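You operate a simulated robot arm through the tools that you are given. There is no shell and no other tool.

You run a simulated robot arm. Do the job below in one go: nothing can be reset, and whatever is moved stays where it is left.

Task
Swap the two red pins in the rail for blue ones.
Fine: the red pins go into the pin bar.

It is judged by the outcome, as a careful person would: the job done as asked, and still so three seconds after it is handed in. It fails if anything else is knocked over, pushed out of place, dropped, spilled or broken.

Robot
A 7-joint arm with a two-finger parallel gripper, fixed in place. Base frame: the origin is at the foot of the arm, x ahead of it, y to its left, z up. Lengths are in cm, angles in rad, forces in N, time in s.
With the tool pointing down near the work surface it reaches from about 30 to 86 cm from the base axis. Its first joint turns from -2.496 to 2.496 rad. Payload 3 kg.
The tool frame sits at the grasp point between the pads (the TCP): z along the fingers, y along the line on which they close. The tips reach 3 cm beyond it. Largest opening 9.4 cm; finger width 2.8, thickness 1; the body of the gripper, 5 by 9.6 cm, starts 5.5 cm behind the TCP.
Orientation is told as [roll, pitch, yaw] about the base's x, y, z axes, in that order, counted from this pose: with the fingers straight down and closing along the base's y, the tool's x points along the base's -x, its y along +y and its z along -z.

Tools
- The arm moves only by the tool servo_tool. Its arguments are lists of equal length, an entry for each row: "linear": the shift along the tool's x, y, z in units of 200 mm (1.0 is 200 mm), a list of three; "rotation": the turn, a rotation vector about the tool's x, y, z in units of 90 degrees (1.0 is 90 degrees), a list of three; "jaw": the closure, from 0 (fully open) to 1 (shut). In form: {"linear": [[x, y, z], ...], "rotation": [[ax, ay, az], ...], "jaw": [jaw, ...]}. A call has 1 to 20 rows; each row is the pose to reach, as a shift and turn from the pose commanded when the call began, along the tool's axes at that moment. A call with a number of a shift or a turn outside -1 to 1 is refused whole. Each row takes 0.2 s and may step no farther than 5 cm and 0.15 rad from the row before; otherwise, or with a gripper value out of range, the whole call is refused. Where a pose cannot be reached the arm comes as near as it can. A force on the tool above 90 N (or 10 N above the force at the start of the call, whichever is more), or a blocked arm, ends the call early, and 0.2 s more pass. The fingers move at their own pace (about 7.2 cm/s each) and stop on an object; they squeeze with about 38 N. The grip force told is the motor's: it shows also when the fingers shut on nothing. Time passes only in rows, and 0.2 s behind the last, so rows that repeat a pose let the fingers close. It gives the time, the measured TCP pose, the force on the tool (base axes), the opening and the grip force at its end, in the units of the frame above (readings bear some noise), with the torque about the TCP (base axes, N m) and any sound that the robot's microphone picked up.
- Cameras (640 x 400 px; columns grow to the right, rows downward): "scene" is fixed at [4.98, -50.15, 168.44]; the picture's right is [0.82, -0.58, 0.00], its down [-0.28, -0.39, -0.88] and it looks along [0.51, 0.72, -0.48] (base axes); focal length 310 px, centre (320, 200). "wrist" rides on the gripper at [7.6, 1.4, -10.2] in the tool frame; the picture's right is [-0.18, 0.98, 0.00], its down [-0.75, -0.14, -0.64] and it looks along [-0.63, -0.12, 0.77] (tool axes); focal length 243 px, centre (320, 200). There is no depth. A picture from a camera that has moved, and an enlarged one, comes with that camera's place and axes in the base frame and with its lens.
- grab_frame(camera): a new picture of that camera. The clock stands still meanwhile.
- inspect(camera, box): a new picture of the part [left, top, right, bottom] of that camera's present view, enlarged. The clock stands still meanwhile.
- close_job(): hands the job in; it is judged then, once.

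Nothing tells you positions but the pictures and the camera data. Unless the task says otherwise, let go and move clear before handing in.

The tools are called after "Emit:" as name(argument=value, ...) on one line, values as JSON. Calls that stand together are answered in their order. servo_tool: Moves the arm, as the interface text tells. Its arguments: {"type":"object","properties":{"linear":{"type":"array"},"rotation":{"type":"array"},"jaw":{"type":"array"}},"required":["linear","rotation","jaw"]} The other tools are called the same way: grab_frame (camera) takes a picture; inspect (camera, box) takes an enlarged picture of a part of a camera's view; close_job () hands the job in.

At the start:

```text
time_s: 0.0
tcp_pos: [41.9, 16.37, 135.9]
tool_rot: [0.0, 0.0, 0.0]
force: [-0.3, -0.8, -1.1]
ft_torque: [0.02, 0.01, -0.01]
finger_gap: 9.39
gripper_force: 0.1
```

scene: 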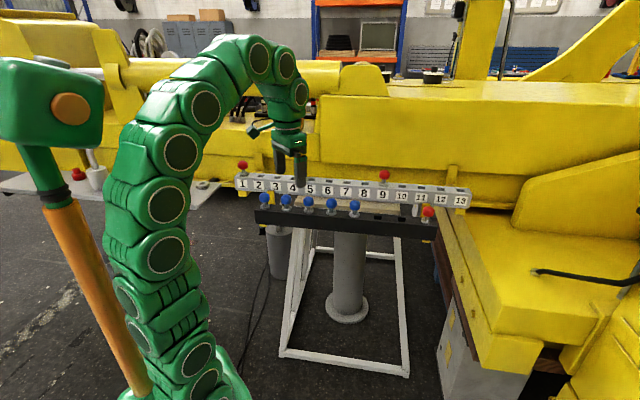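
wrist: 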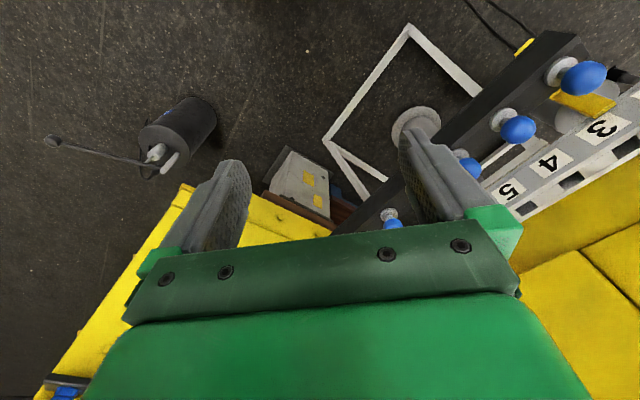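

The scene shows a numbered rail (1–13) with red-headed pins near positions 1 and 9, and a black pin bar in front of it with blue pins and one red pin at its right end. I'll look closer before moving.

Emit:
inspect(camera="scene", box=[225, 140, 355, 240])

Emit:
inspect(camera="scene", box=[345, 150, 475, 250])

Emit:
inspect(camera="wrist", box=[320, 20, 640, 240])

```text
4.00 times, centred on (290, 190) of scene
camera zoom: at [4.98, -50.15, 168.44], right [0.82, -0.58, 0.0], down [-0.28, -0.39, -0.88], along [0.51, 0.72, -0.48], focal length 1239 px, centre (440, 240)
```

zoom: 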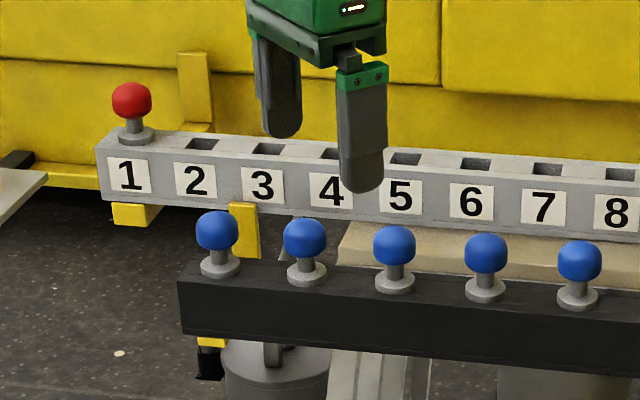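

```text
4.00 times, centred on (410, 200) of scene
camera zoom: at [4.98, -50.15, 168.44], right [0.82, -0.58, 0.0], down [-0.28, -0.39, -0.88], along [0.51, 0.72, -0.48], focal length 1239 px, centre (-40, 200)
```

zoom: 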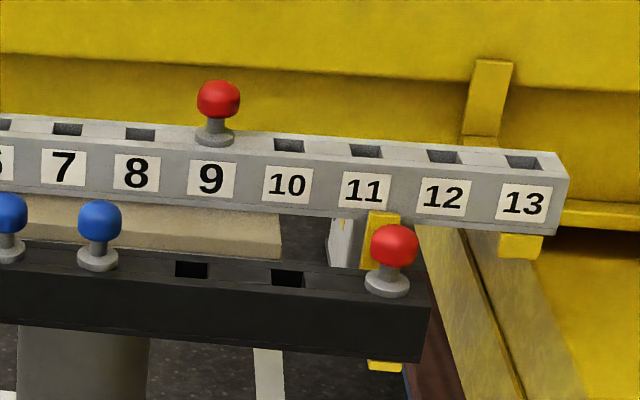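

```text
1.82 times, centred on (480, 130) of wrist
camera zoom: at [34.29, 17.66, 146.12], right [0.18, 0.98, 0.0], down [0.75, -0.14, 0.64], along [0.63, -0.12, -0.77], focal length 441 px, centre (29, 327)
```

zoom: 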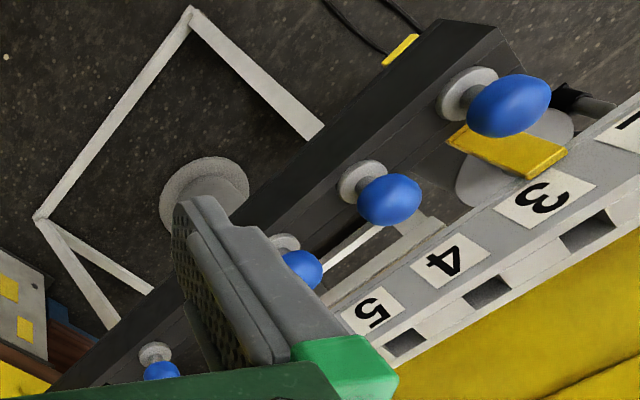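

The rail (pitch about 7.7 cm) and the pin bar run diagonally at about 45°, with the rail at z≈109–112 cm. I'll turn the tool to line up with the rail and look again with the wrist camera.

Emit:
servo_tool(linear=[[0, 0, 0], [0, 0, 0], [0, 0, 0], [0, 0, 0], [0, 0, 0], [0, 0, 0], [0, 0, 0]], rotation=[[0, 0, -0.0833], [0, 0, -0.1667], [0, 0, -0.25], [0, 0, -0.3333], [0, 0, -0.4167], [0, 0, -0.5], [0, 0, -0.5]], jaw=[0, 0, 0, 0, 0, 0, 0])

```text
time_s: 1.6
tcp_pos: [42.04, 16.19, 136.12]
tool_rot: [-0.001, 0.0, 0.789]
force: [-0.1, -0.3, 0.4]
ft_torque: [-0.03, -0.01, -0.02]
finger_gap: 9.4
gripper_force: 0.0
```

The tool has turned to yaw 0.79 with no trouble. I'll take pictures from both cameras.

Emit:
grab_frame(camera="wrist")

Emit:
grab_frame(camera="scene")

```text
taken
camera wrist: at [35.52, 11.83, 146.15], right [-0.57, 0.82, 0.0], down [0.63, 0.43, 0.64], along [0.53, 0.36, -0.77], focal length 243 px, centre (320, 200)
```

wrist: 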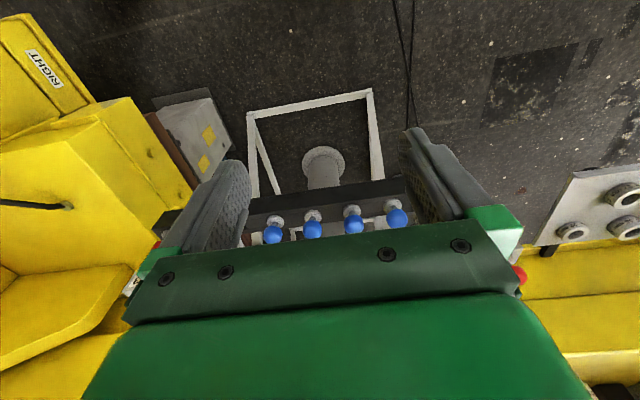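

```text
taken
```

scene: 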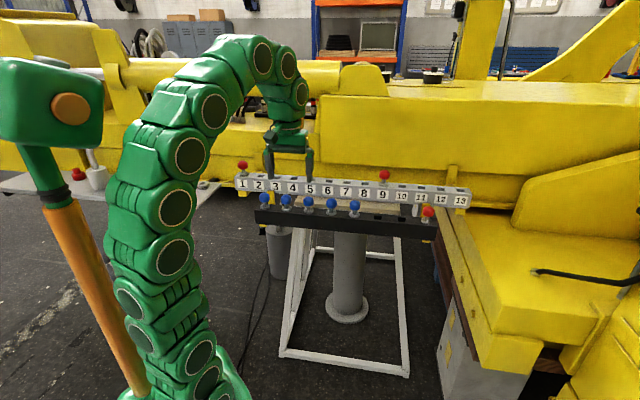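

The palm hides the rail from here, so I'll slide outward 20 cm at this height, well above the pins, to look down on the bar and rail.

Emit:
servo_tool(linear=[[-0.15, 0, 0], [-0.35, 0, 0], [-0.55, 0, 0], [-0.75, 0, 0], [-0.9, 0, 0], [-1.0, 0, 0], [-1.0, 0, 0]], rotation=[[0, 0, 0], [0, 0, 0], [0, 0, 0], [0, 0, 0], [0, 0, 0], [0, 0, 0], [0, 0, 0]], jaw=[0, 0, 0, 0, 0, 0, 0])

Emit:
grab_frame(camera="wrist")

Emit:
grab_frame(camera="scene")

```text
time_s: 3.2
tcp_pos: [53.92, 29.5, 131.58]
tool_rot: [0.0, 0.001, 0.785]
force: [-0.3, -0.5, 0.2]
ft_torque: [0.03, 0.0, 0.01]
finger_gap: 9.4
gripper_force: 0.0
out of reach, approached as far as the arm can: row 2, 3, 4, 5, 6, 7
```

```text
taken
camera wrist: at [47.49, 25.13, 141.78], right [-0.56, 0.83, 0.0], down [0.63, 0.43, 0.64], along [0.53, 0.36, -0.77], focal length 243 px, centre (320, 200)
```

wrist: 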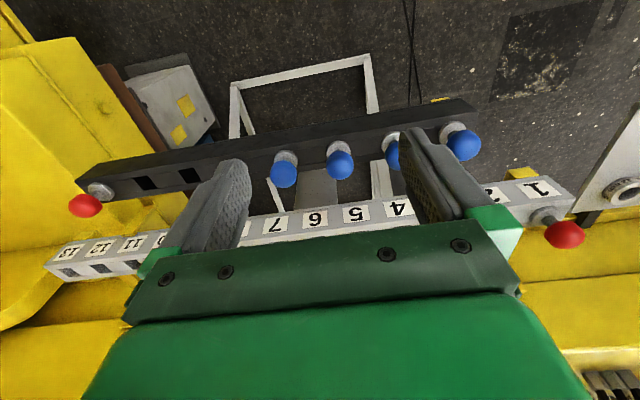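

```text
taken
```

scene: 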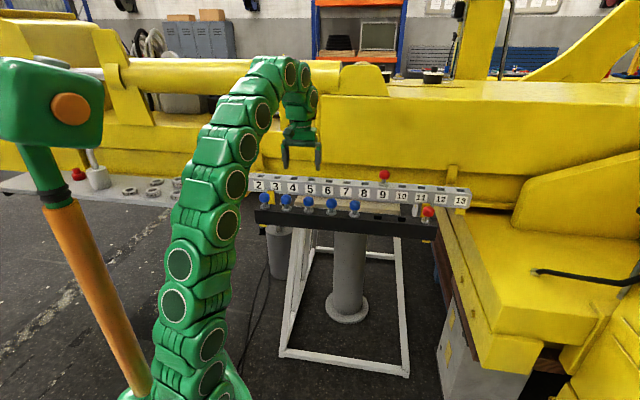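

The arm can only reach about 61 cm radius at this height, so the far rail pins will need a lower and tilted tool. I'll measure the pins and holes more closely in these views.

Emit:
inspect(camera="wrist", box=[400, 80, 600, 260])

Emit:
inspect(camera="wrist", box=[220, 90, 420, 250])

Emit:
inspect(camera="wrist", box=[40, 120, 240, 290])

```text
2.22 times, centred on (500, 170) of wrist
camera zoom: at [47.49, 25.13, 141.78], right [-0.56, 0.83, 0.0], down [0.63, 0.43, 0.64], along [0.53, 0.36, -0.77], focal length 539 px, centre (-80, 267)
```

zoom: 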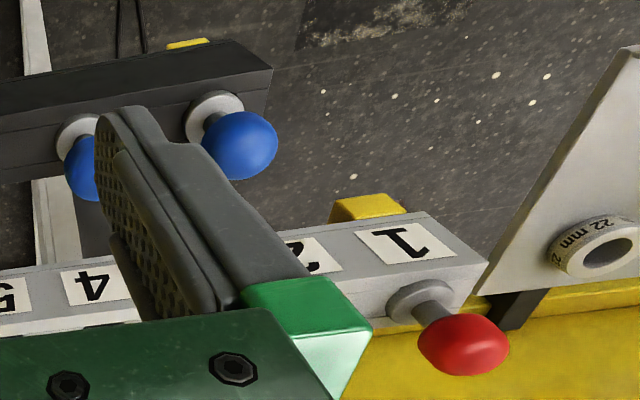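

```text
2.50 times, centred on (320, 170) of wrist
camera zoom: at [47.49, 25.13, 141.78], right [-0.56, 0.83, 0.0], down [0.63, 0.43, 0.64], along [0.53, 0.36, -0.77], focal length 606 px, centre (320, 275)
```

zoom: 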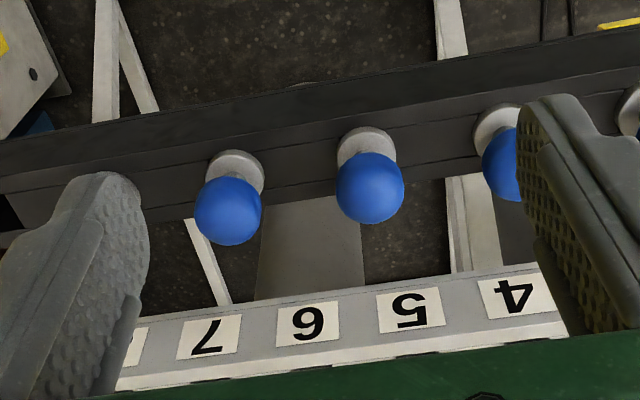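

```text
2.35 times, centred on (140, 205) of wrist
camera zoom: at [47.49, 25.13, 141.78], right [-0.56, 0.83, 0.0], down [0.63, 0.43, 0.64], along [0.53, 0.36, -0.77], focal length 571 px, centre (744, 188)
```

zoom: 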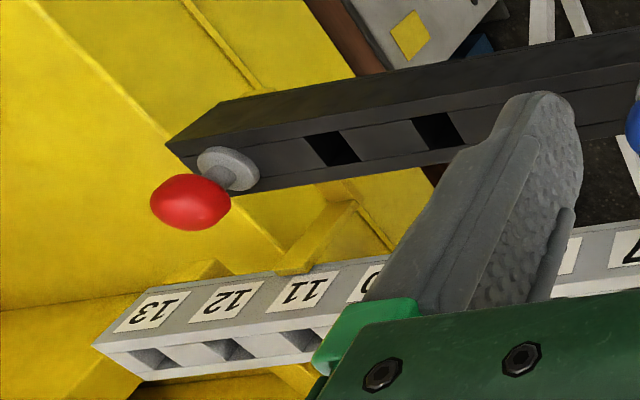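

The red rail pins' heads are at about (49.7, 70.6, 117.5) and (92.4, 28.3, 117.5), and the bar's blue heads are near z≈111. The rail pins lie beyond straight-down reach, so I'll tilt the fingers outward about the closing axis and see how far that gets me.

Emit:
servo_tool(linear=[[0, 0, 0], [0, 0, 0], [0, 0, 0], [0, 0, 0], [0, 0, 0], [0, 0, 0]], rotation=[[0, -0.09, 0], [0, -0.18, 0], [0, -0.27, 0], [0, -0.36, 0], [0, -0.444, 0], [0, -0.444, 0]], jaw=[0, 0, 0, 0, 0, 0])

Emit:
grab_frame(camera="wrist")

Emit:
grab_frame(camera="scene")

```text
time_s: 4.6
tcp_pos: [53.93, 29.37, 131.57]
tool_rot: [0.0, -0.698, 0.785]
force: [-0.6, -0.7, 0.1]
ft_torque: [0.01, -0.04, 0.02]
finger_gap: 9.39
gripper_force: 0.1
```

```text
taken
camera wrist: at [44.21, 21.63, 134.43], right [-0.6, 0.79, 0.12], down [0.22, 0.02, 0.98], along [0.77, 0.61, -0.18], focal length 243 px, centre (320, 200)
```

wrist: 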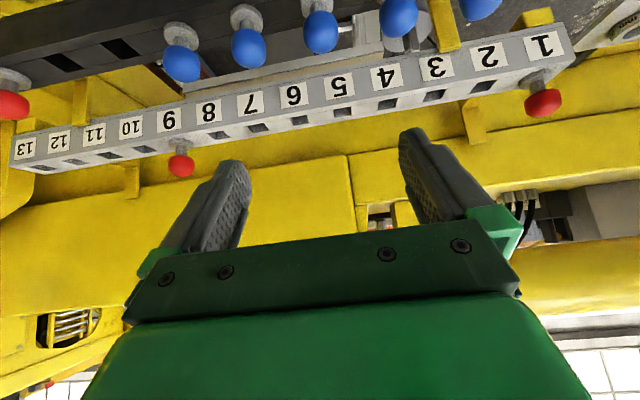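

```text
taken
```

scene: 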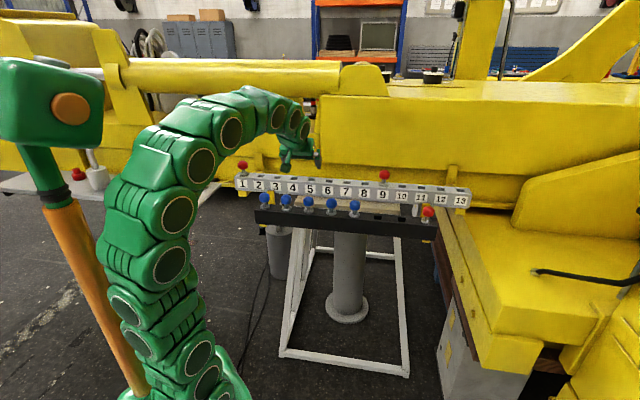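

With a 40° tilt the wrist camera shows everything. I now put rail pin 9's head at (92.3, 28.2, 117.4), pin 1's at (49.5, 70.3, 117.6), and blues 1–5 from (49.9, 52.0, 109.8) to (75.4, 26.3, 109.5). I'm heading to a pre-grasp point in front of red pin 9, in two legs.

Emit:
servo_tool(linear=[[-0.03, -0.08, 0.05], [-0.08, -0.21, 0.15], [-0.14, -0.36, 0.25], [-0.2, -0.51, 0.36], [-0.25, -0.63, 0.45], [-0.276, -0.7, 0.496], [-0.276, -0.7, 0.496]], rotation=[[0, 0, 0], [0, 0, 0], [0, 0, 0], [0, 0, 0], [0, 0, 0], [0, 0, 0], [0, 0, 0]], jaw=[0, 0, 0, 0, 0, 0, 0])

Emit:
grab_frame(camera="wrist")

Emit:
grab_frame(camera="scene")

```text
time_s: 6.2
tcp_pos: [71.58, 26.91, 127.62]
tool_rot: [0.001, -0.697, 0.786]
force: [0.7, -0.1, -0.6]
ft_torque: [0.0, -0.01, 0.0]
finger_gap: 9.44
gripper_force: 0.1
```

```text
taken
camera wrist: at [61.63, 19.19, 130.44], right [-0.6, 0.79, 0.12], down [0.22, 0.02, 0.98], along [0.77, 0.61, -0.18], focal length 243 px, centre (320, 200)
```

wrist: 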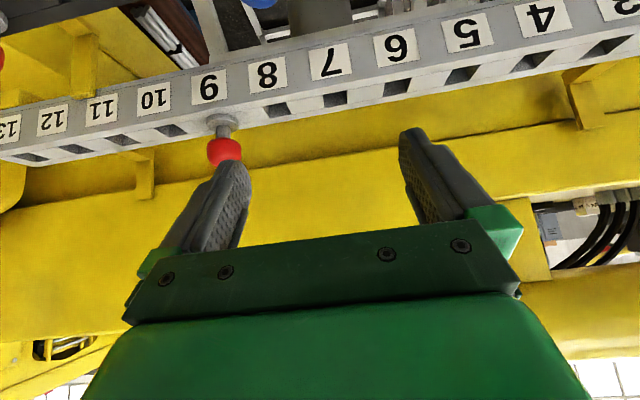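

```text
taken
```

scene: 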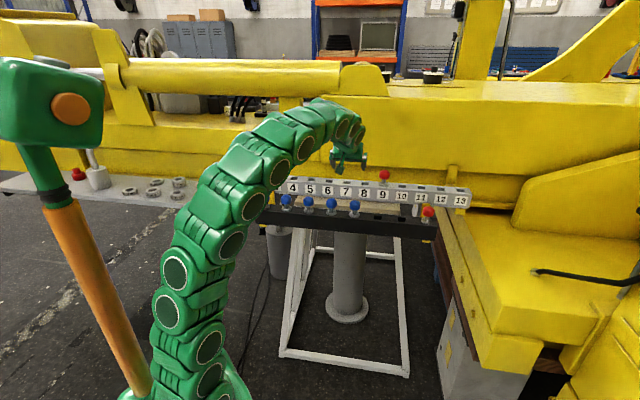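

The red 9 head appears within a few pixels of where I predicted, so the estimate holds. I'm now aligning the fingers with it, stopping about 8 cm short along the tool axis.

Emit:
servo_tool(linear=[[-0.03, -0.08, 0.05], [-0.09, -0.23, 0.16], [-0.15, -0.39, 0.28], [-0.21, -0.54, 0.385], [-0.25, -0.64, 0.46], [-0.268, -0.687, 0.491], [-0.268, -0.687, 0.491]], rotation=[[0, 0, 0], [0, 0, 0], [0, 0, 0], [0, 0, 0], [0, 0, 0], [0, 0, 0], [0, 0, 0]], jaw=[0, 0, 0, 0, 0, 0, 0])

Emit:
grab_frame(camera="wrist")

Emit:
inspect(camera="scene", box=[325, 120, 455, 220])

```text
time_s: 7.8
tcp_pos: [88.6, 24.72, 123.38]
tool_rot: [0.0, -0.695, 0.784]
force: [0.9, 0.1, 0.5]
ft_torque: [0.01, -0.01, 0.0]
finger_gap: 9.39
gripper_force: 0.1
```

```text
taken
camera wrist: at [78.71, 16.89, 126.32], right [-0.6, 0.79, 0.12], down [0.22, 0.02, 0.98], along [0.77, 0.61, -0.18], focal length 243 px, centre (320, 200)
```

wrist: 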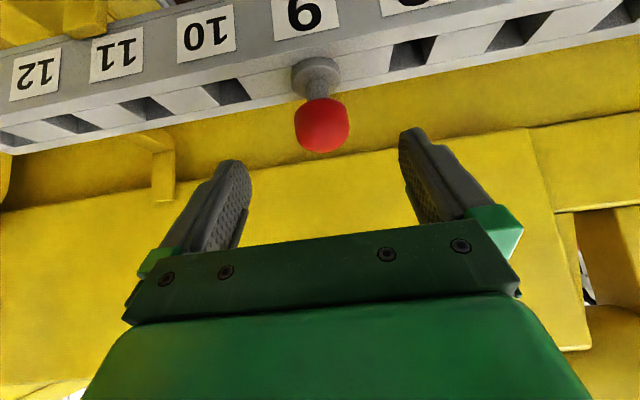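

```text
4.00 times, centred on (390, 170) of scene
camera zoom: at [4.98, -50.15, 168.44], right [0.82, -0.58, 0.0], down [-0.28, -0.39, -0.88], along [0.51, 0.72, -0.48], focal length 1239 px, centre (40, 320)
```

zoom: 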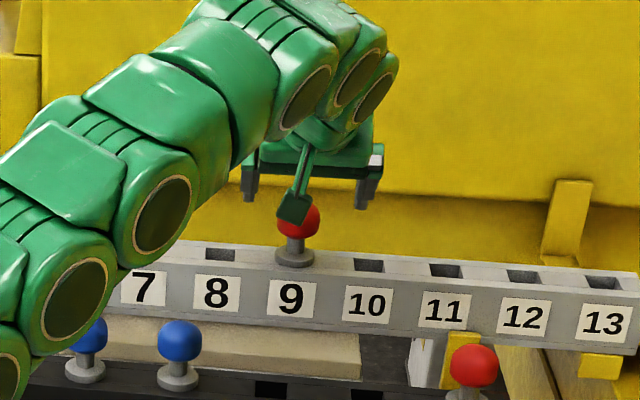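

The ball sits centred in the jaws' approach line, 8 cm ahead, as expected. I'll move in 7.6 cm along the tool axis and close.

Emit:
servo_tool(linear=[[0, 0, 0.08], [0, 0, 0.18], [0, 0, 0.27], [0, 0, 0.34], [0, 0, 0.38], [0, 0, 0.38]], rotation=[[0, 0, 0], [0, 0, 0], [0, 0, 0], [0, 0, 0], [0, 0, 0], [0, 0, 0]], jaw=[0, 0, 0, 0, 0, 0])

Emit:
grab_frame(camera="wrist")

Emit:
inspect(camera="scene", box=[325, 120, 455, 220])

```text
time_s: 9.2
tcp_pos: [92.06, 28.06, 117.62]
tool_rot: [0.0, -0.697, 0.786]
force: [-0.2, 0.3, -0.1]
ft_torque: [-0.01, 0.04, 0.03]
finger_gap: 9.41
gripper_force: 0.0
```

```text
taken
camera wrist: at [82.19, 20.33, 120.45], right [-0.59, 0.8, 0.12], down [0.22, 0.02, 0.98], along [0.77, 0.61, -0.18], focal length 243 px, centre (320, 200)
```

wrist: 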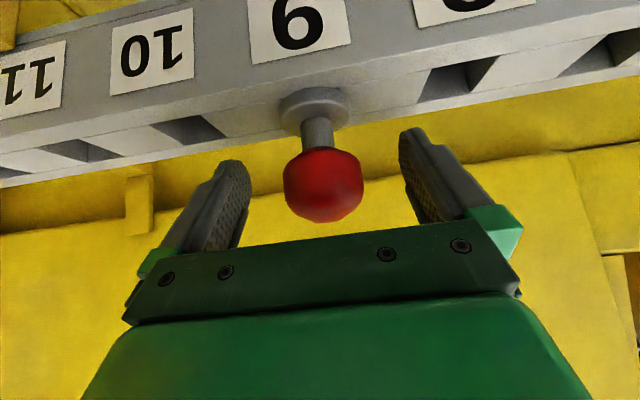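

```text
4.00 times, centred on (390, 170) of scene
camera zoom: at [4.98, -50.15, 168.44], right [0.82, -0.58, 0.0], down [-0.28, -0.39, -0.88], along [0.51, 0.72, -0.48], focal length 1239 px, centre (40, 320)
```

zoom: 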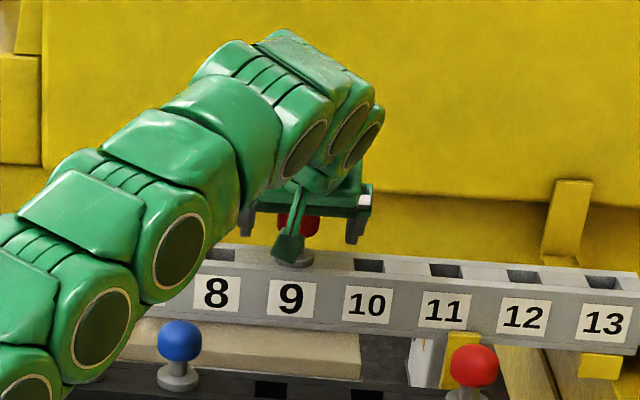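

The head is right at the grasp point (offset about 0.15 cm). I'll nudge over and close the fingers on it.

Emit:
servo_tool(linear=[[0, 0.007, 0], [0, 0.007, 0], [0, 0.007, 0], [0, 0.007, 0], [0, 0.007, 0], [0, 0.007, 0]], rotation=[[0, 0, 0], [0, 0, 0], [0, 0, 0], [0, 0, 0], [0, 0, 0], [0, 0, 0]], jaw=[0.3, 0.5, 1, 1, 1, 1])

Emit:
grab_frame(camera="wrist")

```text
time_s: 10.6
tcp_pos: [91.94, 28.25, 117.56]
tool_rot: [-0.001, -0.698, 0.786]
force: [0.0, 1.0, 2.6]
ft_torque: [0.01, 0.01, -0.02]
finger_gap: 4.15
gripper_force: 37.5
```

```text
taken
camera wrist: at [82.08, 20.43, 120.49], right [-0.6, 0.79, 0.12], down [0.22, 0.02, 0.98], along [0.77, 0.61, -0.18], focal length 243 px, centre (320, 200)
```

wrist: 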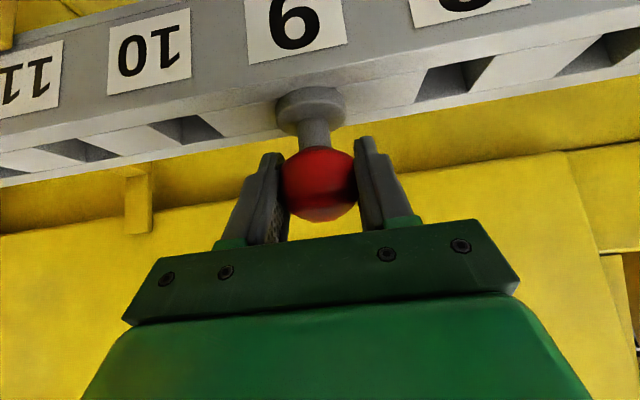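

The pin is gripped (gap 4.15 cm, 37.5 N). I'll lift straight up slowly by 3 cm and see what the shank looks like.

Emit:
servo_tool(linear=[[-0.0161, 0, -0.0192], [-0.0321, 0, -0.0383], [-0.0482, 0, -0.0575], [-0.0643, 0, -0.0766], [-0.0804, 0, -0.0958], [-0.0964, 0, -0.1149]], rotation=[[0, 0, 0], [0, 0, 0], [0, 0, 0], [0, 0, 0], [0, 0, 0], [0, 0, 0]], jaw=[1, 1, 1, 1, 1, 1])

Emit:
grab_frame(camera="wrist")

Emit:
inspect(camera="scene", box=[325, 120, 455, 220])

```text
time_s: 12.0
tcp_pos: [91.91, 28.21, 120.61]
tool_rot: [-0.001, -0.698, 0.786]
force: [-0.7, -0.1, -1.7]
ft_torque: [-0.04, 0.01, -0.03]
finger_gap: 4.14
gripper_force: 37.8
```

```text
taken
camera wrist: at [82.06, 20.42, 123.5], right [-0.6, 0.79, 0.12], down [0.22, 0.02, 0.98], along [0.77, 0.61, -0.18], focal length 243 px, centre (320, 200)
```

wrist: 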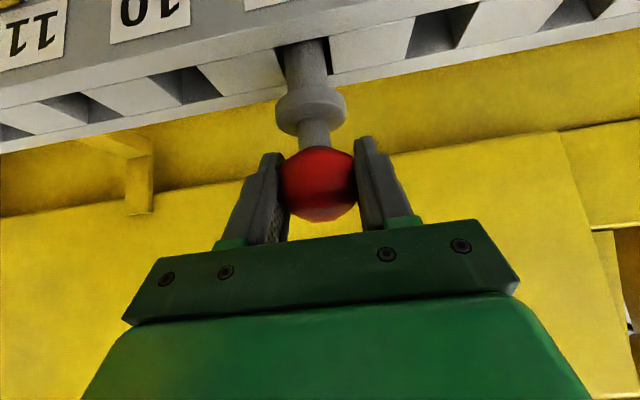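

```text
4.00 times, centred on (390, 170) of scene
camera zoom: at [4.98, -50.15, 168.44], right [0.82, -0.58, 0.0], down [-0.28, -0.39, -0.88], along [0.51, 0.72, -0.48], focal length 1239 px, centre (40, 320)
```

zoom: 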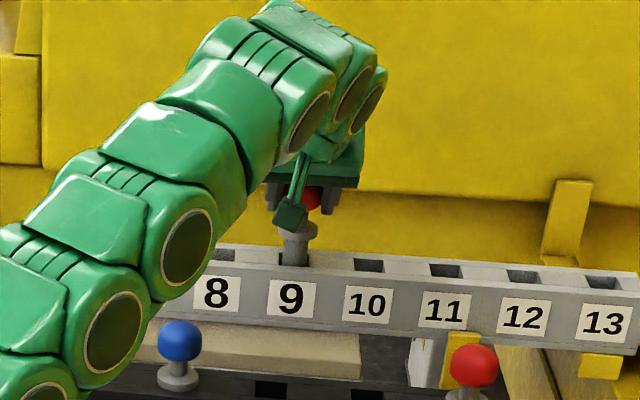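

The round shank is sliding out cleanly with next to no force. I'll keep lifting another 4 cm.

Emit:
servo_tool(linear=[[-0.0214, 0, -0.0255], [-0.0482, 0, -0.0575], [-0.0804, 0, -0.0958], [-0.1071, 0, -0.1277], [-0.1286, 0, -0.1532]], rotation=[[0, 0, 0], [0, 0, 0], [0, 0, 0], [0, 0, 0], [0, 0, 0]], jaw=[1, 1, 1, 1, 1])

Emit:
grab_frame(camera="wrist")

Emit:
inspect(camera="scene", box=[325, 120, 455, 220])

```text
time_s: 13.2
tcp_pos: [91.18, 27.99, 124.11]
tool_rot: [0.002, -0.695, 0.786]
force: [-0.1, 0.3, -2.3]
ft_torque: [-0.01, -0.04, 0.04]
finger_gap: 4.16
gripper_force: 38.0
out of reach, approached as far as the arm can: row 4, 5
```

```text
taken
camera wrist: at [81.41, 20.12, 126.98], right [-0.6, 0.79, 0.12], down [0.22, 0.02, 0.98], along [0.77, 0.61, -0.18], focal length 243 px, centre (320, 200)
```

wrist: 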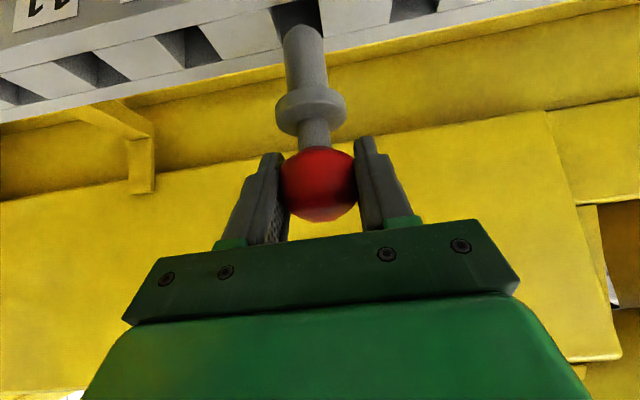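

```text
4.00 times, centred on (390, 170) of scene
camera zoom: at [4.98, -50.15, 168.44], right [0.82, -0.58, 0.0], down [-0.28, -0.39, -0.88], along [0.51, 0.72, -0.48], focal length 1239 px, centre (40, 320)
```

zoom: 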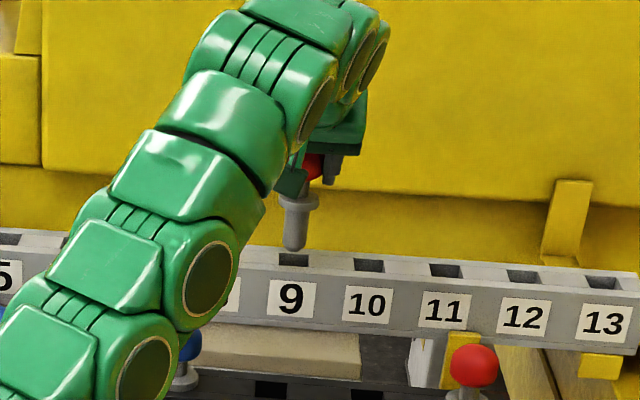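

The pin is out of the rail, with about a 5 cm shank and a rounded tip. I'll draw it back toward the base and up, to hover over the empty bar hole 6 at about (81.8, 20.0).

Emit:
servo_tool(linear=[[0.03, 0.0, -0.06], [0.1, 0.01, -0.16], [0.19, 0.02, -0.28], [0.28, 0.03, -0.4], [0.35, 0.04, -0.48], [0.383, 0.046, -0.517], [0.383, 0.046, -0.517]], rotation=[[0, 0, 0], [0, 0, 0], [0, 0, 0], [0, 0, 0], [0, 0, 0], [0, 0, 0], [0, 0, 0]], jaw=[1, 1, 1, 1, 1, 1, 1])

Emit:
grab_frame(camera="wrist")

Emit:
inspect(camera="scene", box=[325, 140, 455, 240])

```text
time_s: 14.8
tcp_pos: [81.71, 19.72, 127.06]
tool_rot: [0.0, -0.697, 0.786]
force: [0.6, -0.2, -1.4]
ft_torque: [-0.02, 0.0, 0.02]
finger_gap: 4.18
gripper_force: 38.0
```

```text
taken
camera wrist: at [71.91, 11.92, 129.9], right [-0.59, 0.8, 0.12], down [0.22, 0.02, 0.98], along [0.77, 0.61, -0.18], focal length 243 px, centre (320, 200)
```

wrist: 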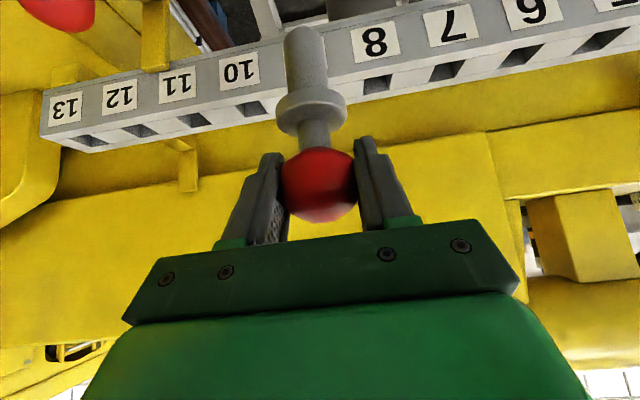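

```text
4.00 times, centred on (390, 190) of scene
camera zoom: at [4.98, -50.15, 168.44], right [0.82, -0.58, 0.0], down [-0.28, -0.39, -0.88], along [0.51, 0.72, -0.48], focal length 1239 px, centre (40, 240)
```

zoom: 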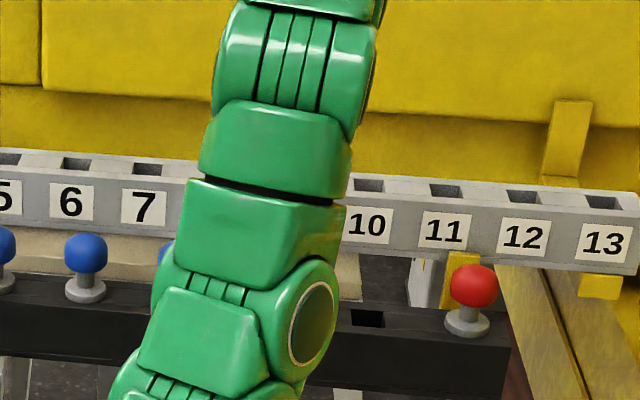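

The pin hangs vertically, its tip about 10 cm below the head. Triangulated, bar hole 6 is at (81.7, 19.9, 105.1), and I'm over it. I'll lower 9.5 cm so the tip is just above the bar, then look.

Emit:
servo_tool(linear=[[0.05, 0, 0.06], [0.12, 0, 0.143], [0.19, 0, 0.2264], [0.25, 0, 0.298], [0.29, 0, 0.3456], [0.3054, 0, 0.364], [0.3054, 0, 0.364]], rotation=[[0, 0, 0], [0, 0, 0], [0, 0, 0], [0, 0, 0], [0, 0, 0], [0, 0, 0], [0, 0, 0]], jaw=[1, 1, 1, 1, 1, 1, 1])

Emit:
grab_frame(camera="wrist")

Emit:
grab_frame(camera="scene")

```text
time_s: 16.4
tcp_pos: [81.78, 19.68, 117.59]
tool_rot: [0.001, -0.697, 0.786]
force: [0.6, -0.1, -2.3]
ft_torque: [-0.01, -0.02, 0.02]
finger_gap: 4.15
gripper_force: 38.1
```

```text
taken
camera wrist: at [71.96, 11.9, 120.46], right [-0.6, 0.79, 0.12], down [0.22, 0.02, 0.98], along [0.77, 0.61, -0.18], focal length 243 px, centre (320, 200)
```

wrist: 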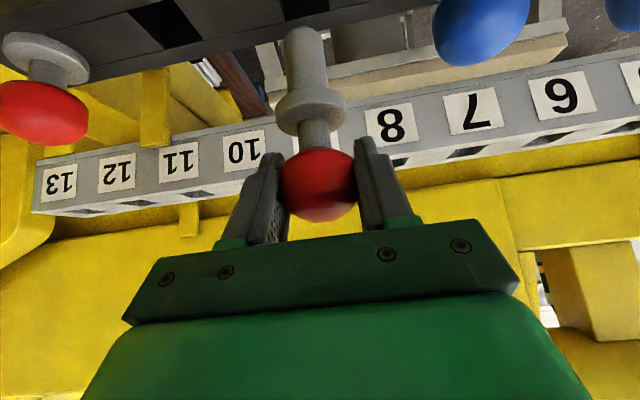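

```text
taken
```

scene: 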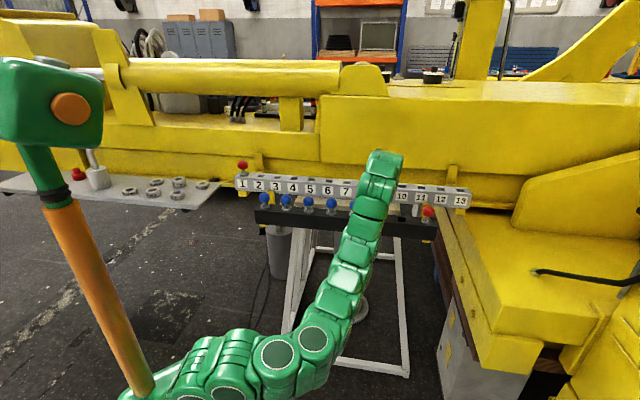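

The arm's elbow has swung to another posture but nothing touched. In the wrist view hole 7 is at the upper left and hole 6 is just behind the pin tip; I'll zoom in.

Emit:
inspect(camera="wrist", box=[120, 0, 440, 200])

Emit:
inspect(camera="wrist", box=[240, 0, 400, 100])

```text
2.00 times, centred on (280, 100) of wrist
camera zoom: at [71.96, 11.9, 120.46], right [-0.6, 0.79, 0.12], down [0.22, 0.02, 0.98], along [0.77, 0.61, -0.18], focal length 485 px, centre (400, 400)
```

zoom: 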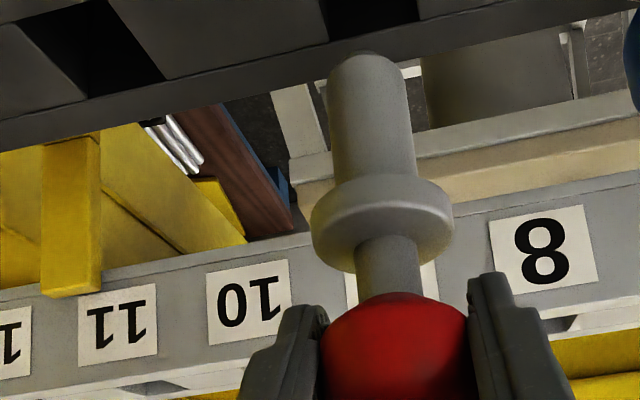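

```text
4.00 times, centred on (320, 50) of wrist
camera zoom: at [71.96, 11.9, 120.46], right [-0.6, 0.79, 0.12], down [0.22, 0.02, 0.98], along [0.77, 0.61, -0.18], focal length 970 px, centre (320, 800)
```

zoom: 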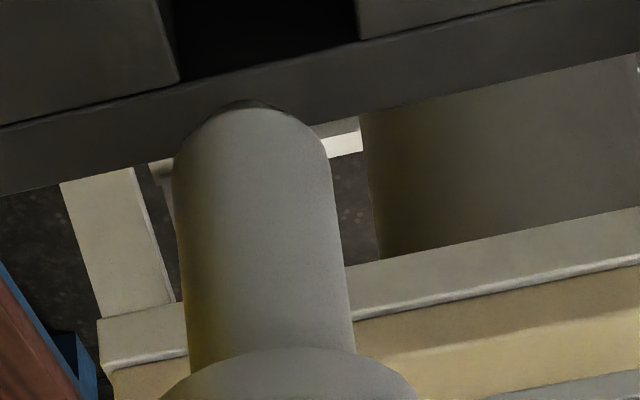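

Comparing the tip with hole 6's far edge, the hole sits about 0.25 cm toward tool +y. I'll shift that much and lower 1.8 cm, then check again.

Emit:
servo_tool(linear=[[0, 0.0125, 0], [0.0193, 0.0125, 0.023], [0.0386, 0.0125, 0.046], [0.0579, 0.0125, 0.0689], [0.0579, 0.0125, 0.0689]], rotation=[[0, 0, 0], [0, 0, 0], [0, 0, 0], [0, 0, 0], [0, 0, 0]], jaw=[1, 1, 1, 1, 1])

Emit:
inspect(camera="wrist", box=[240, 0, 400, 100])

Emit:
grab_frame(camera="wrist")

```text
time_s: 17.6
tcp_pos: [81.69, 19.82, 116.31]
tool_rot: [0.004, -0.692, 0.787]
force: [0.1, -0.1, -2.2]
ft_torque: [0.0, 0.0, 0.02]
finger_gap: 4.13
gripper_force: 37.5
out of reach, approached as far as the arm can: row 4, 5
```

```text
4.00 times, centred on (320, 50) of wrist
camera zoom: at [71.81, 12.12, 119.35], right [-0.6, 0.79, 0.12], down [0.22, 0.02, 0.98], along [0.77, 0.61, -0.19], focal length 970 px, centre (320, 800)
```

zoom: 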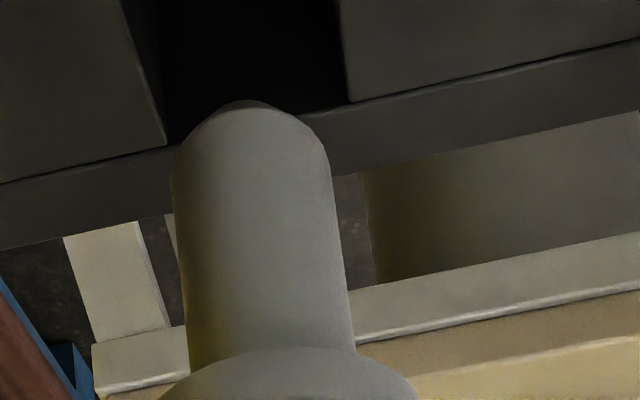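

```text
taken
camera wrist: at [71.81, 12.12, 119.35], right [-0.6, 0.79, 0.12], down [0.22, 0.02, 0.98], along [0.77, 0.61, -0.19], focal length 243 px, centre (320, 200)
```

wrist: 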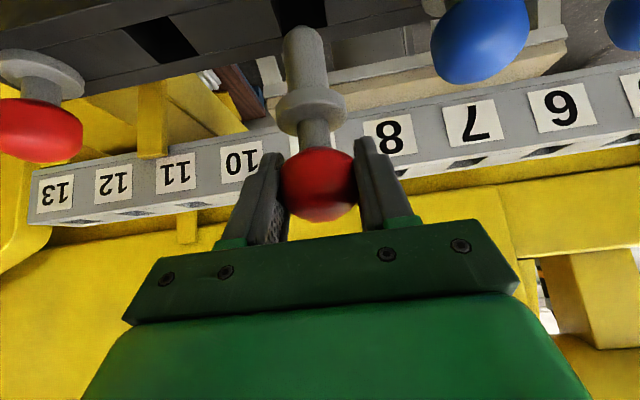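

The last part of that move hit a reach limit: the elbow has folded low and the wrist is running out of travel. I'll look at the arm's posture before deciding how to unwind it.

Emit:
grab_frame(camera="scene")

```text
taken
```

scene: 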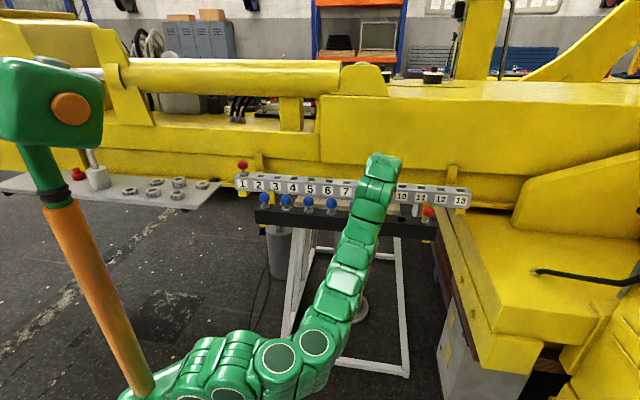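

The elbow is now below the shoulder–wrist line, and that is what limits the wrist. I'll raise the pin back up to see whether the posture unwinds.

Emit:
servo_tool(linear=[[-0.06, 0, -0.0715], [-0.14, 0, -0.1668], [-0.22, 0, -0.2622], [-0.29, 0, -0.3456], [-0.35, 0, -0.417], [-0.386, 0, -0.46]], rotation=[[0, 0, 0], [0, 0, 0], [0, 0, 0], [0, 0, 0], [0, 0, 0], [0, 0, 0]], jaw=[1, 1, 1, 1, 1, 1])

Emit:
grab_frame(camera="scene")

```text
time_s: 19.0
tcp_pos: [81.56, 19.93, 128.59]
tool_rot: [-0.001, -0.697, 0.783]
force: [0.6, 0.6, -2.6]
ft_torque: [0.0, 0.01, -0.01]
finger_gap: 4.15
gripper_force: 38.3
```

```text
taken
```

scene: 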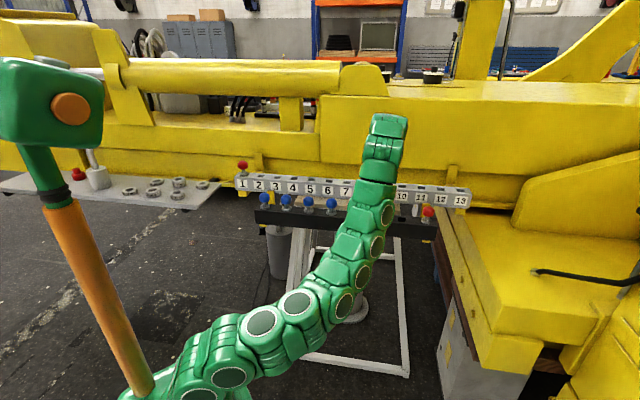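

The elbow is still low. The arm folded the wrong way coming out of its fully straight stretch, so I'll stretch it straight up to its limit here, in free space, and see which way it folds on the way back.

Emit:
servo_tool(linear=[[-0.06, 0, -0.0715], [-0.12, 0, -0.143], [-0.18, 0, -0.2145], [-0.24, 0, -0.286], [-0.3, 0, -0.3575]], rotation=[[0, 0, 0], [0, 0, 0], [0, 0, 0], [0, 0, 0], [0, 0, 0]], jaw=[1, 1, 1, 1, 1])

Emit:
grab_frame(camera="scene")

```text
time_s: 20.2
tcp_pos: [81.69, 20.05, 137.74]
tool_rot: [0.001, -0.698, 0.785]
force: [1.2, 0.6, -2.4]
ft_torque: [0.0, 0.03, 0.02]
finger_gap: 4.17
gripper_force: 38.0
```

```text
taken
```

scene: 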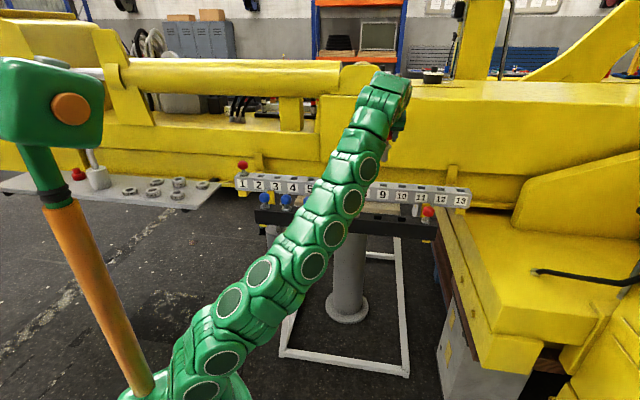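

It's nearly straight now and still within reach. I'll continue up to the limit.

Emit:
servo_tool(linear=[[-0.06, 0, -0.0715], [-0.12, 0, -0.143], [-0.18, 0, -0.2145], [-0.18, 0, -0.2145]], rotation=[[0, 0, 0], [0, 0, 0], [0, 0, 0], [0, 0, 0]], jaw=[1, 1, 1, 1])

Emit:
grab_frame(camera="scene")

```text
time_s: 21.2
tcp_pos: [81.27, 19.67, 139.84]
tool_rot: [0.0, -0.698, 0.785]
force: [-0.2, -0.6, -2.9]
ft_torque: [0.03, 0.02, 0.01]
finger_gap: 4.17
gripper_force: 38.4
out of reach, approached as far as the arm can: row 2, 3, 4
```

```text
taken
```

scene: 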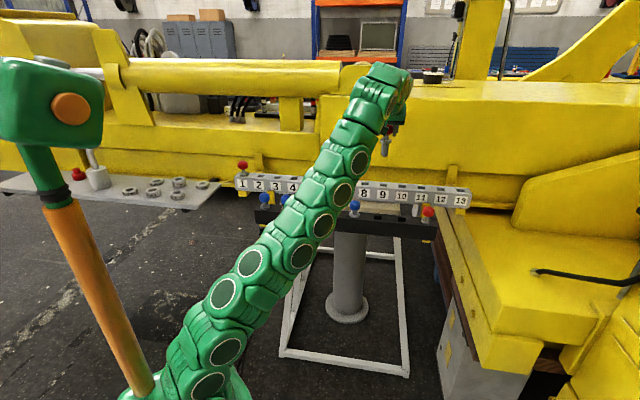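

The arm is fully straight at z≈139.8. I'll lower it a little and see which way the elbow goes.

Emit:
servo_tool(linear=[[0.06, 0, 0.0715], [0.12, 0, 0.143], [0.18, 0, 0.2145], [0.24, 0, 0.286]], rotation=[[0, 0, 0], [0, 0, 0], [0, 0, 0], [0, 0, 0]], jaw=[1, 1, 1, 1])

Emit:
grab_frame(camera="scene")

```text
time_s: 22.2
tcp_pos: [81.19, 19.83, 132.48]
tool_rot: [0.001, -0.699, 0.786]
force: [-0.1, -0.4, -2.9]
ft_torque: [-0.01, -0.05, 0.03]
finger_gap: 4.17
gripper_force: 38.2
```

```text
taken
```

scene: 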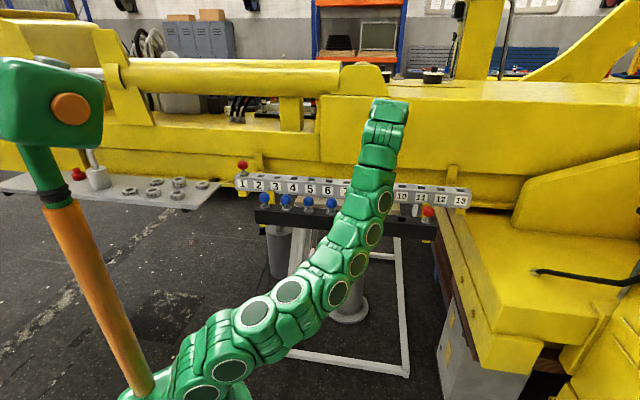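

It folds low again, so I'll bring the tool, with the pin held firmly and high, back toward the region where the elbow was up at the start. I'll check the posture halfway.

Emit:
servo_tool(linear=[[0.04, 0.1, -0.03], [0.09, 0.23, -0.065], [0.15, 0.38, -0.11], [0.2, 0.52, -0.15], [0.2525, 0.65, -0.1825]], rotation=[[0, 0, 0], [0, 0, 0], [0, 0, 0], [0, 0, 0], [0, 0, 0]], jaw=[1, 1, 1, 1, 1])

Emit:
grab_frame(camera="scene")

```text
time_s: 23.4
tcp_pos: [67.66, 24.68, 132.1]
tool_rot: [0.002, -0.694, 0.783]
force: [-0.8, -0.1, -2.1]
ft_torque: [-0.01, -0.02, 0.02]
finger_gap: 4.19
gripper_force: 37.8
```

```text
taken
```

scene: 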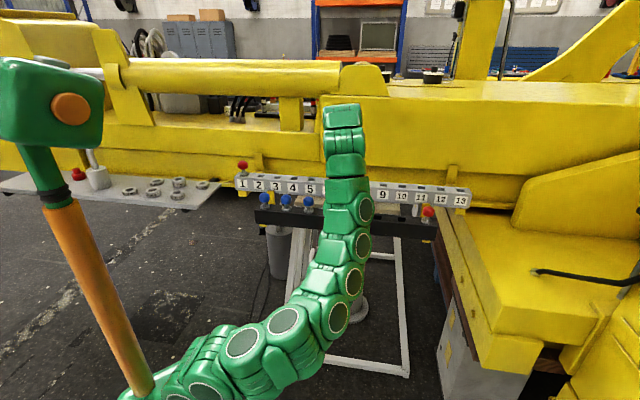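

Still elbow-low. I'll reduce the tool tilt here in free air, which the low-elbow posture can't easily follow, to push the elbow back around.

Emit:
servo_tool(linear=[[0, 0, 0], [0, 0, 0], [0, 0, 0], [0, 0, 0]], rotation=[[0, 0.07, 0], [0, 0.14, 0], [0, 0.21, 0], [0, 0.28, 0]], jaw=[1, 1, 1, 1])

Emit:
grab_frame(camera="scene")

Emit:
grab_frame(camera="wrist")

```text
time_s: 24.4
tcp_pos: [67.58, 24.7, 132.14]
tool_rot: [0.003, -0.259, 0.787]
force: [-0.2, -1.1, -1.4]
ft_torque: [0.02, 0.0, 0.03]
finger_gap: 4.18
gripper_force: 37.9
```

```text
taken
```

scene: 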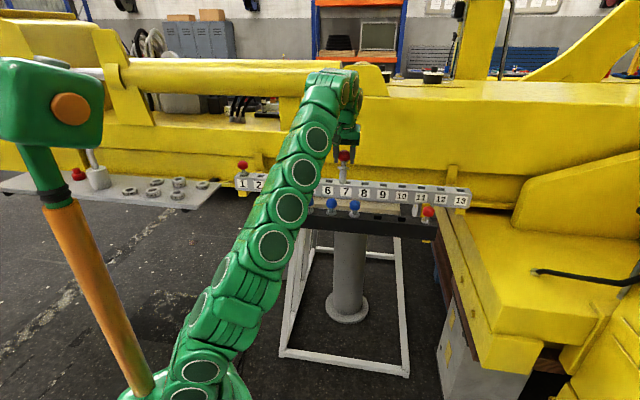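

```text
taken
camera wrist: at [59.41, 18.57, 139.98], right [-0.57, 0.82, 0.05], down [0.5, 0.3, 0.81], along [0.65, 0.49, -0.58], focal length 243 px, centre (320, 200)
```

wrist: 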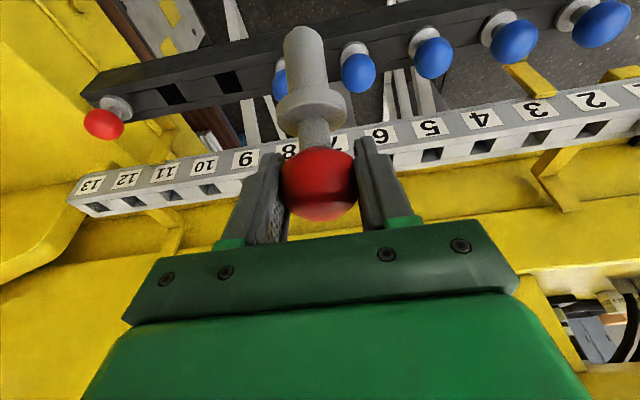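

The pin stays rigid in the grip and the arm has straightened. I'll draw the tool inward at this smaller tilt and check which way the elbow folds now.

Emit:
servo_tool(linear=[[0.1, 0, -0.027], [0.25, 0, -0.067], [0.4, 0, -0.107], [0.55, 0, -0.147], [0.724, 0, -0.194]], rotation=[[0, 0, 0], [0, 0, 0], [0, 0, 0], [0, 0, 0], [0, 0, 0]], jaw=[1, 1, 1, 1, 1])

Emit:
grab_frame(camera="scene")

```text
time_s: 25.6
tcp_pos: [57.04, 14.02, 132.15]
tool_rot: [0.001, -0.258, 0.786]
force: [-0.9, -0.2, -2.6]
ft_torque: [0.06, -0.01, 0.01]
finger_gap: 4.2
gripper_force: 38.6
```

```text
taken
```

scene: 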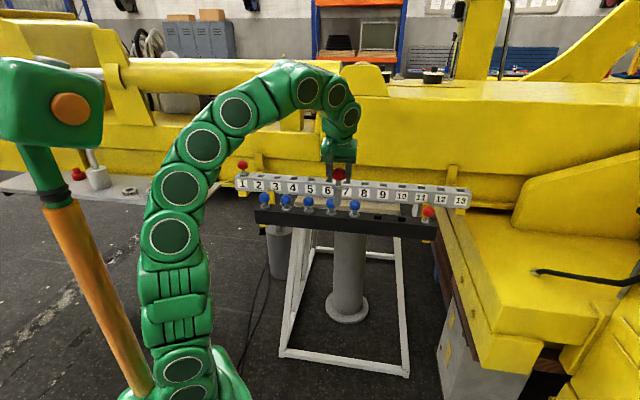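

The elbow is back up. Now I'll restore the 40° tilt (pin vertical) and head to the hover over hole 6 from the base side, staying away from full stretch.

Emit:
servo_tool(linear=[[0, 0, 0], [0, 0, 0], [0, 0, 0], [0, 0, 0], [0, 0, 0]], rotation=[[0, -0.07, 0], [0, -0.14, 0], [0, -0.21, 0], [0, -0.28, 0], [0, -0.28, 0]], jaw=[1, 1, 1, 1, 1])

Emit:
grab_frame(camera="scene")

```text
time_s: 26.8
tcp_pos: [56.9, 13.98, 132.14]
tool_rot: [0.0, -0.7, 0.784]
force: [-0.2, -1.2, -2.8]
ft_torque: [0.03, -0.02, 0.03]
finger_gap: 4.17
gripper_force: 38.2
```

```text
taken
```

scene: 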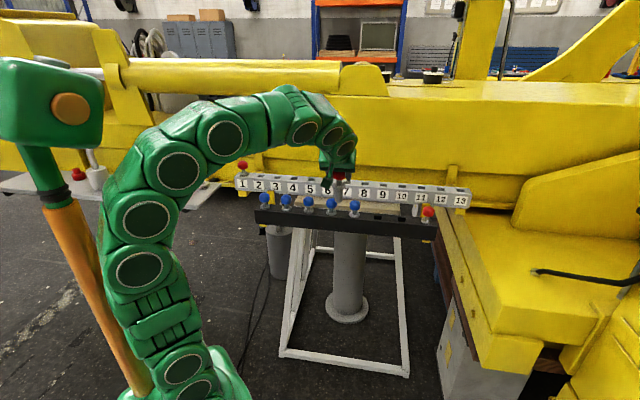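

Elbow up, tilt 40°, pin vertical. First half of the way to the hover point over hole 6.

Emit:
servo_tool(linear=[[-0.04, -0.06, 0.09], [-0.1, -0.13, 0.21], [-0.16, -0.21, 0.34], [-0.22, -0.29, 0.47], [-0.25, -0.33, 0.54]], rotation=[[0, 0, 0], [0, 0, 0], [0, 0, 0], [0, 0, 0], [0, 0, 0]], jaw=[1, 1, 1, 1, 1])

Emit:
grab_frame(camera="scene")

Emit:
grab_frame(camera="wrist")

```text
time_s: 28.0
tcp_pos: [69.32, 17.1, 126.96]
tool_rot: [0.002, -0.696, 0.786]
force: [0.3, 0.3, -2.5]
ft_torque: [-0.02, 0.01, 0.0]
finger_gap: 4.18
gripper_force: 37.6
```

```text
taken
```

scene: 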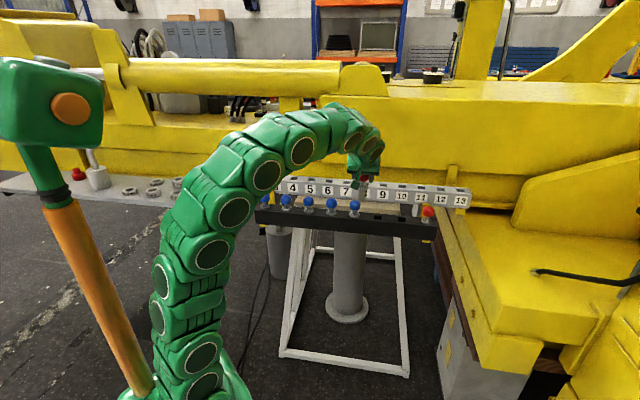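

```text
taken
camera wrist: at [59.47, 9.23, 129.93], right [-0.6, 0.79, 0.12], down [0.22, 0.02, 0.98], along [0.77, 0.61, -0.18], focal length 243 px, centre (320, 200)
```

wrist: 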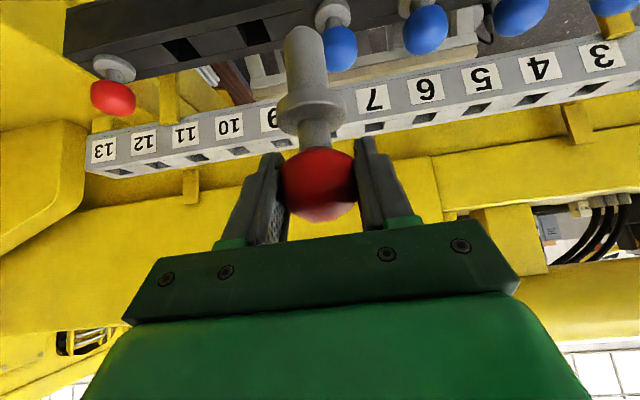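

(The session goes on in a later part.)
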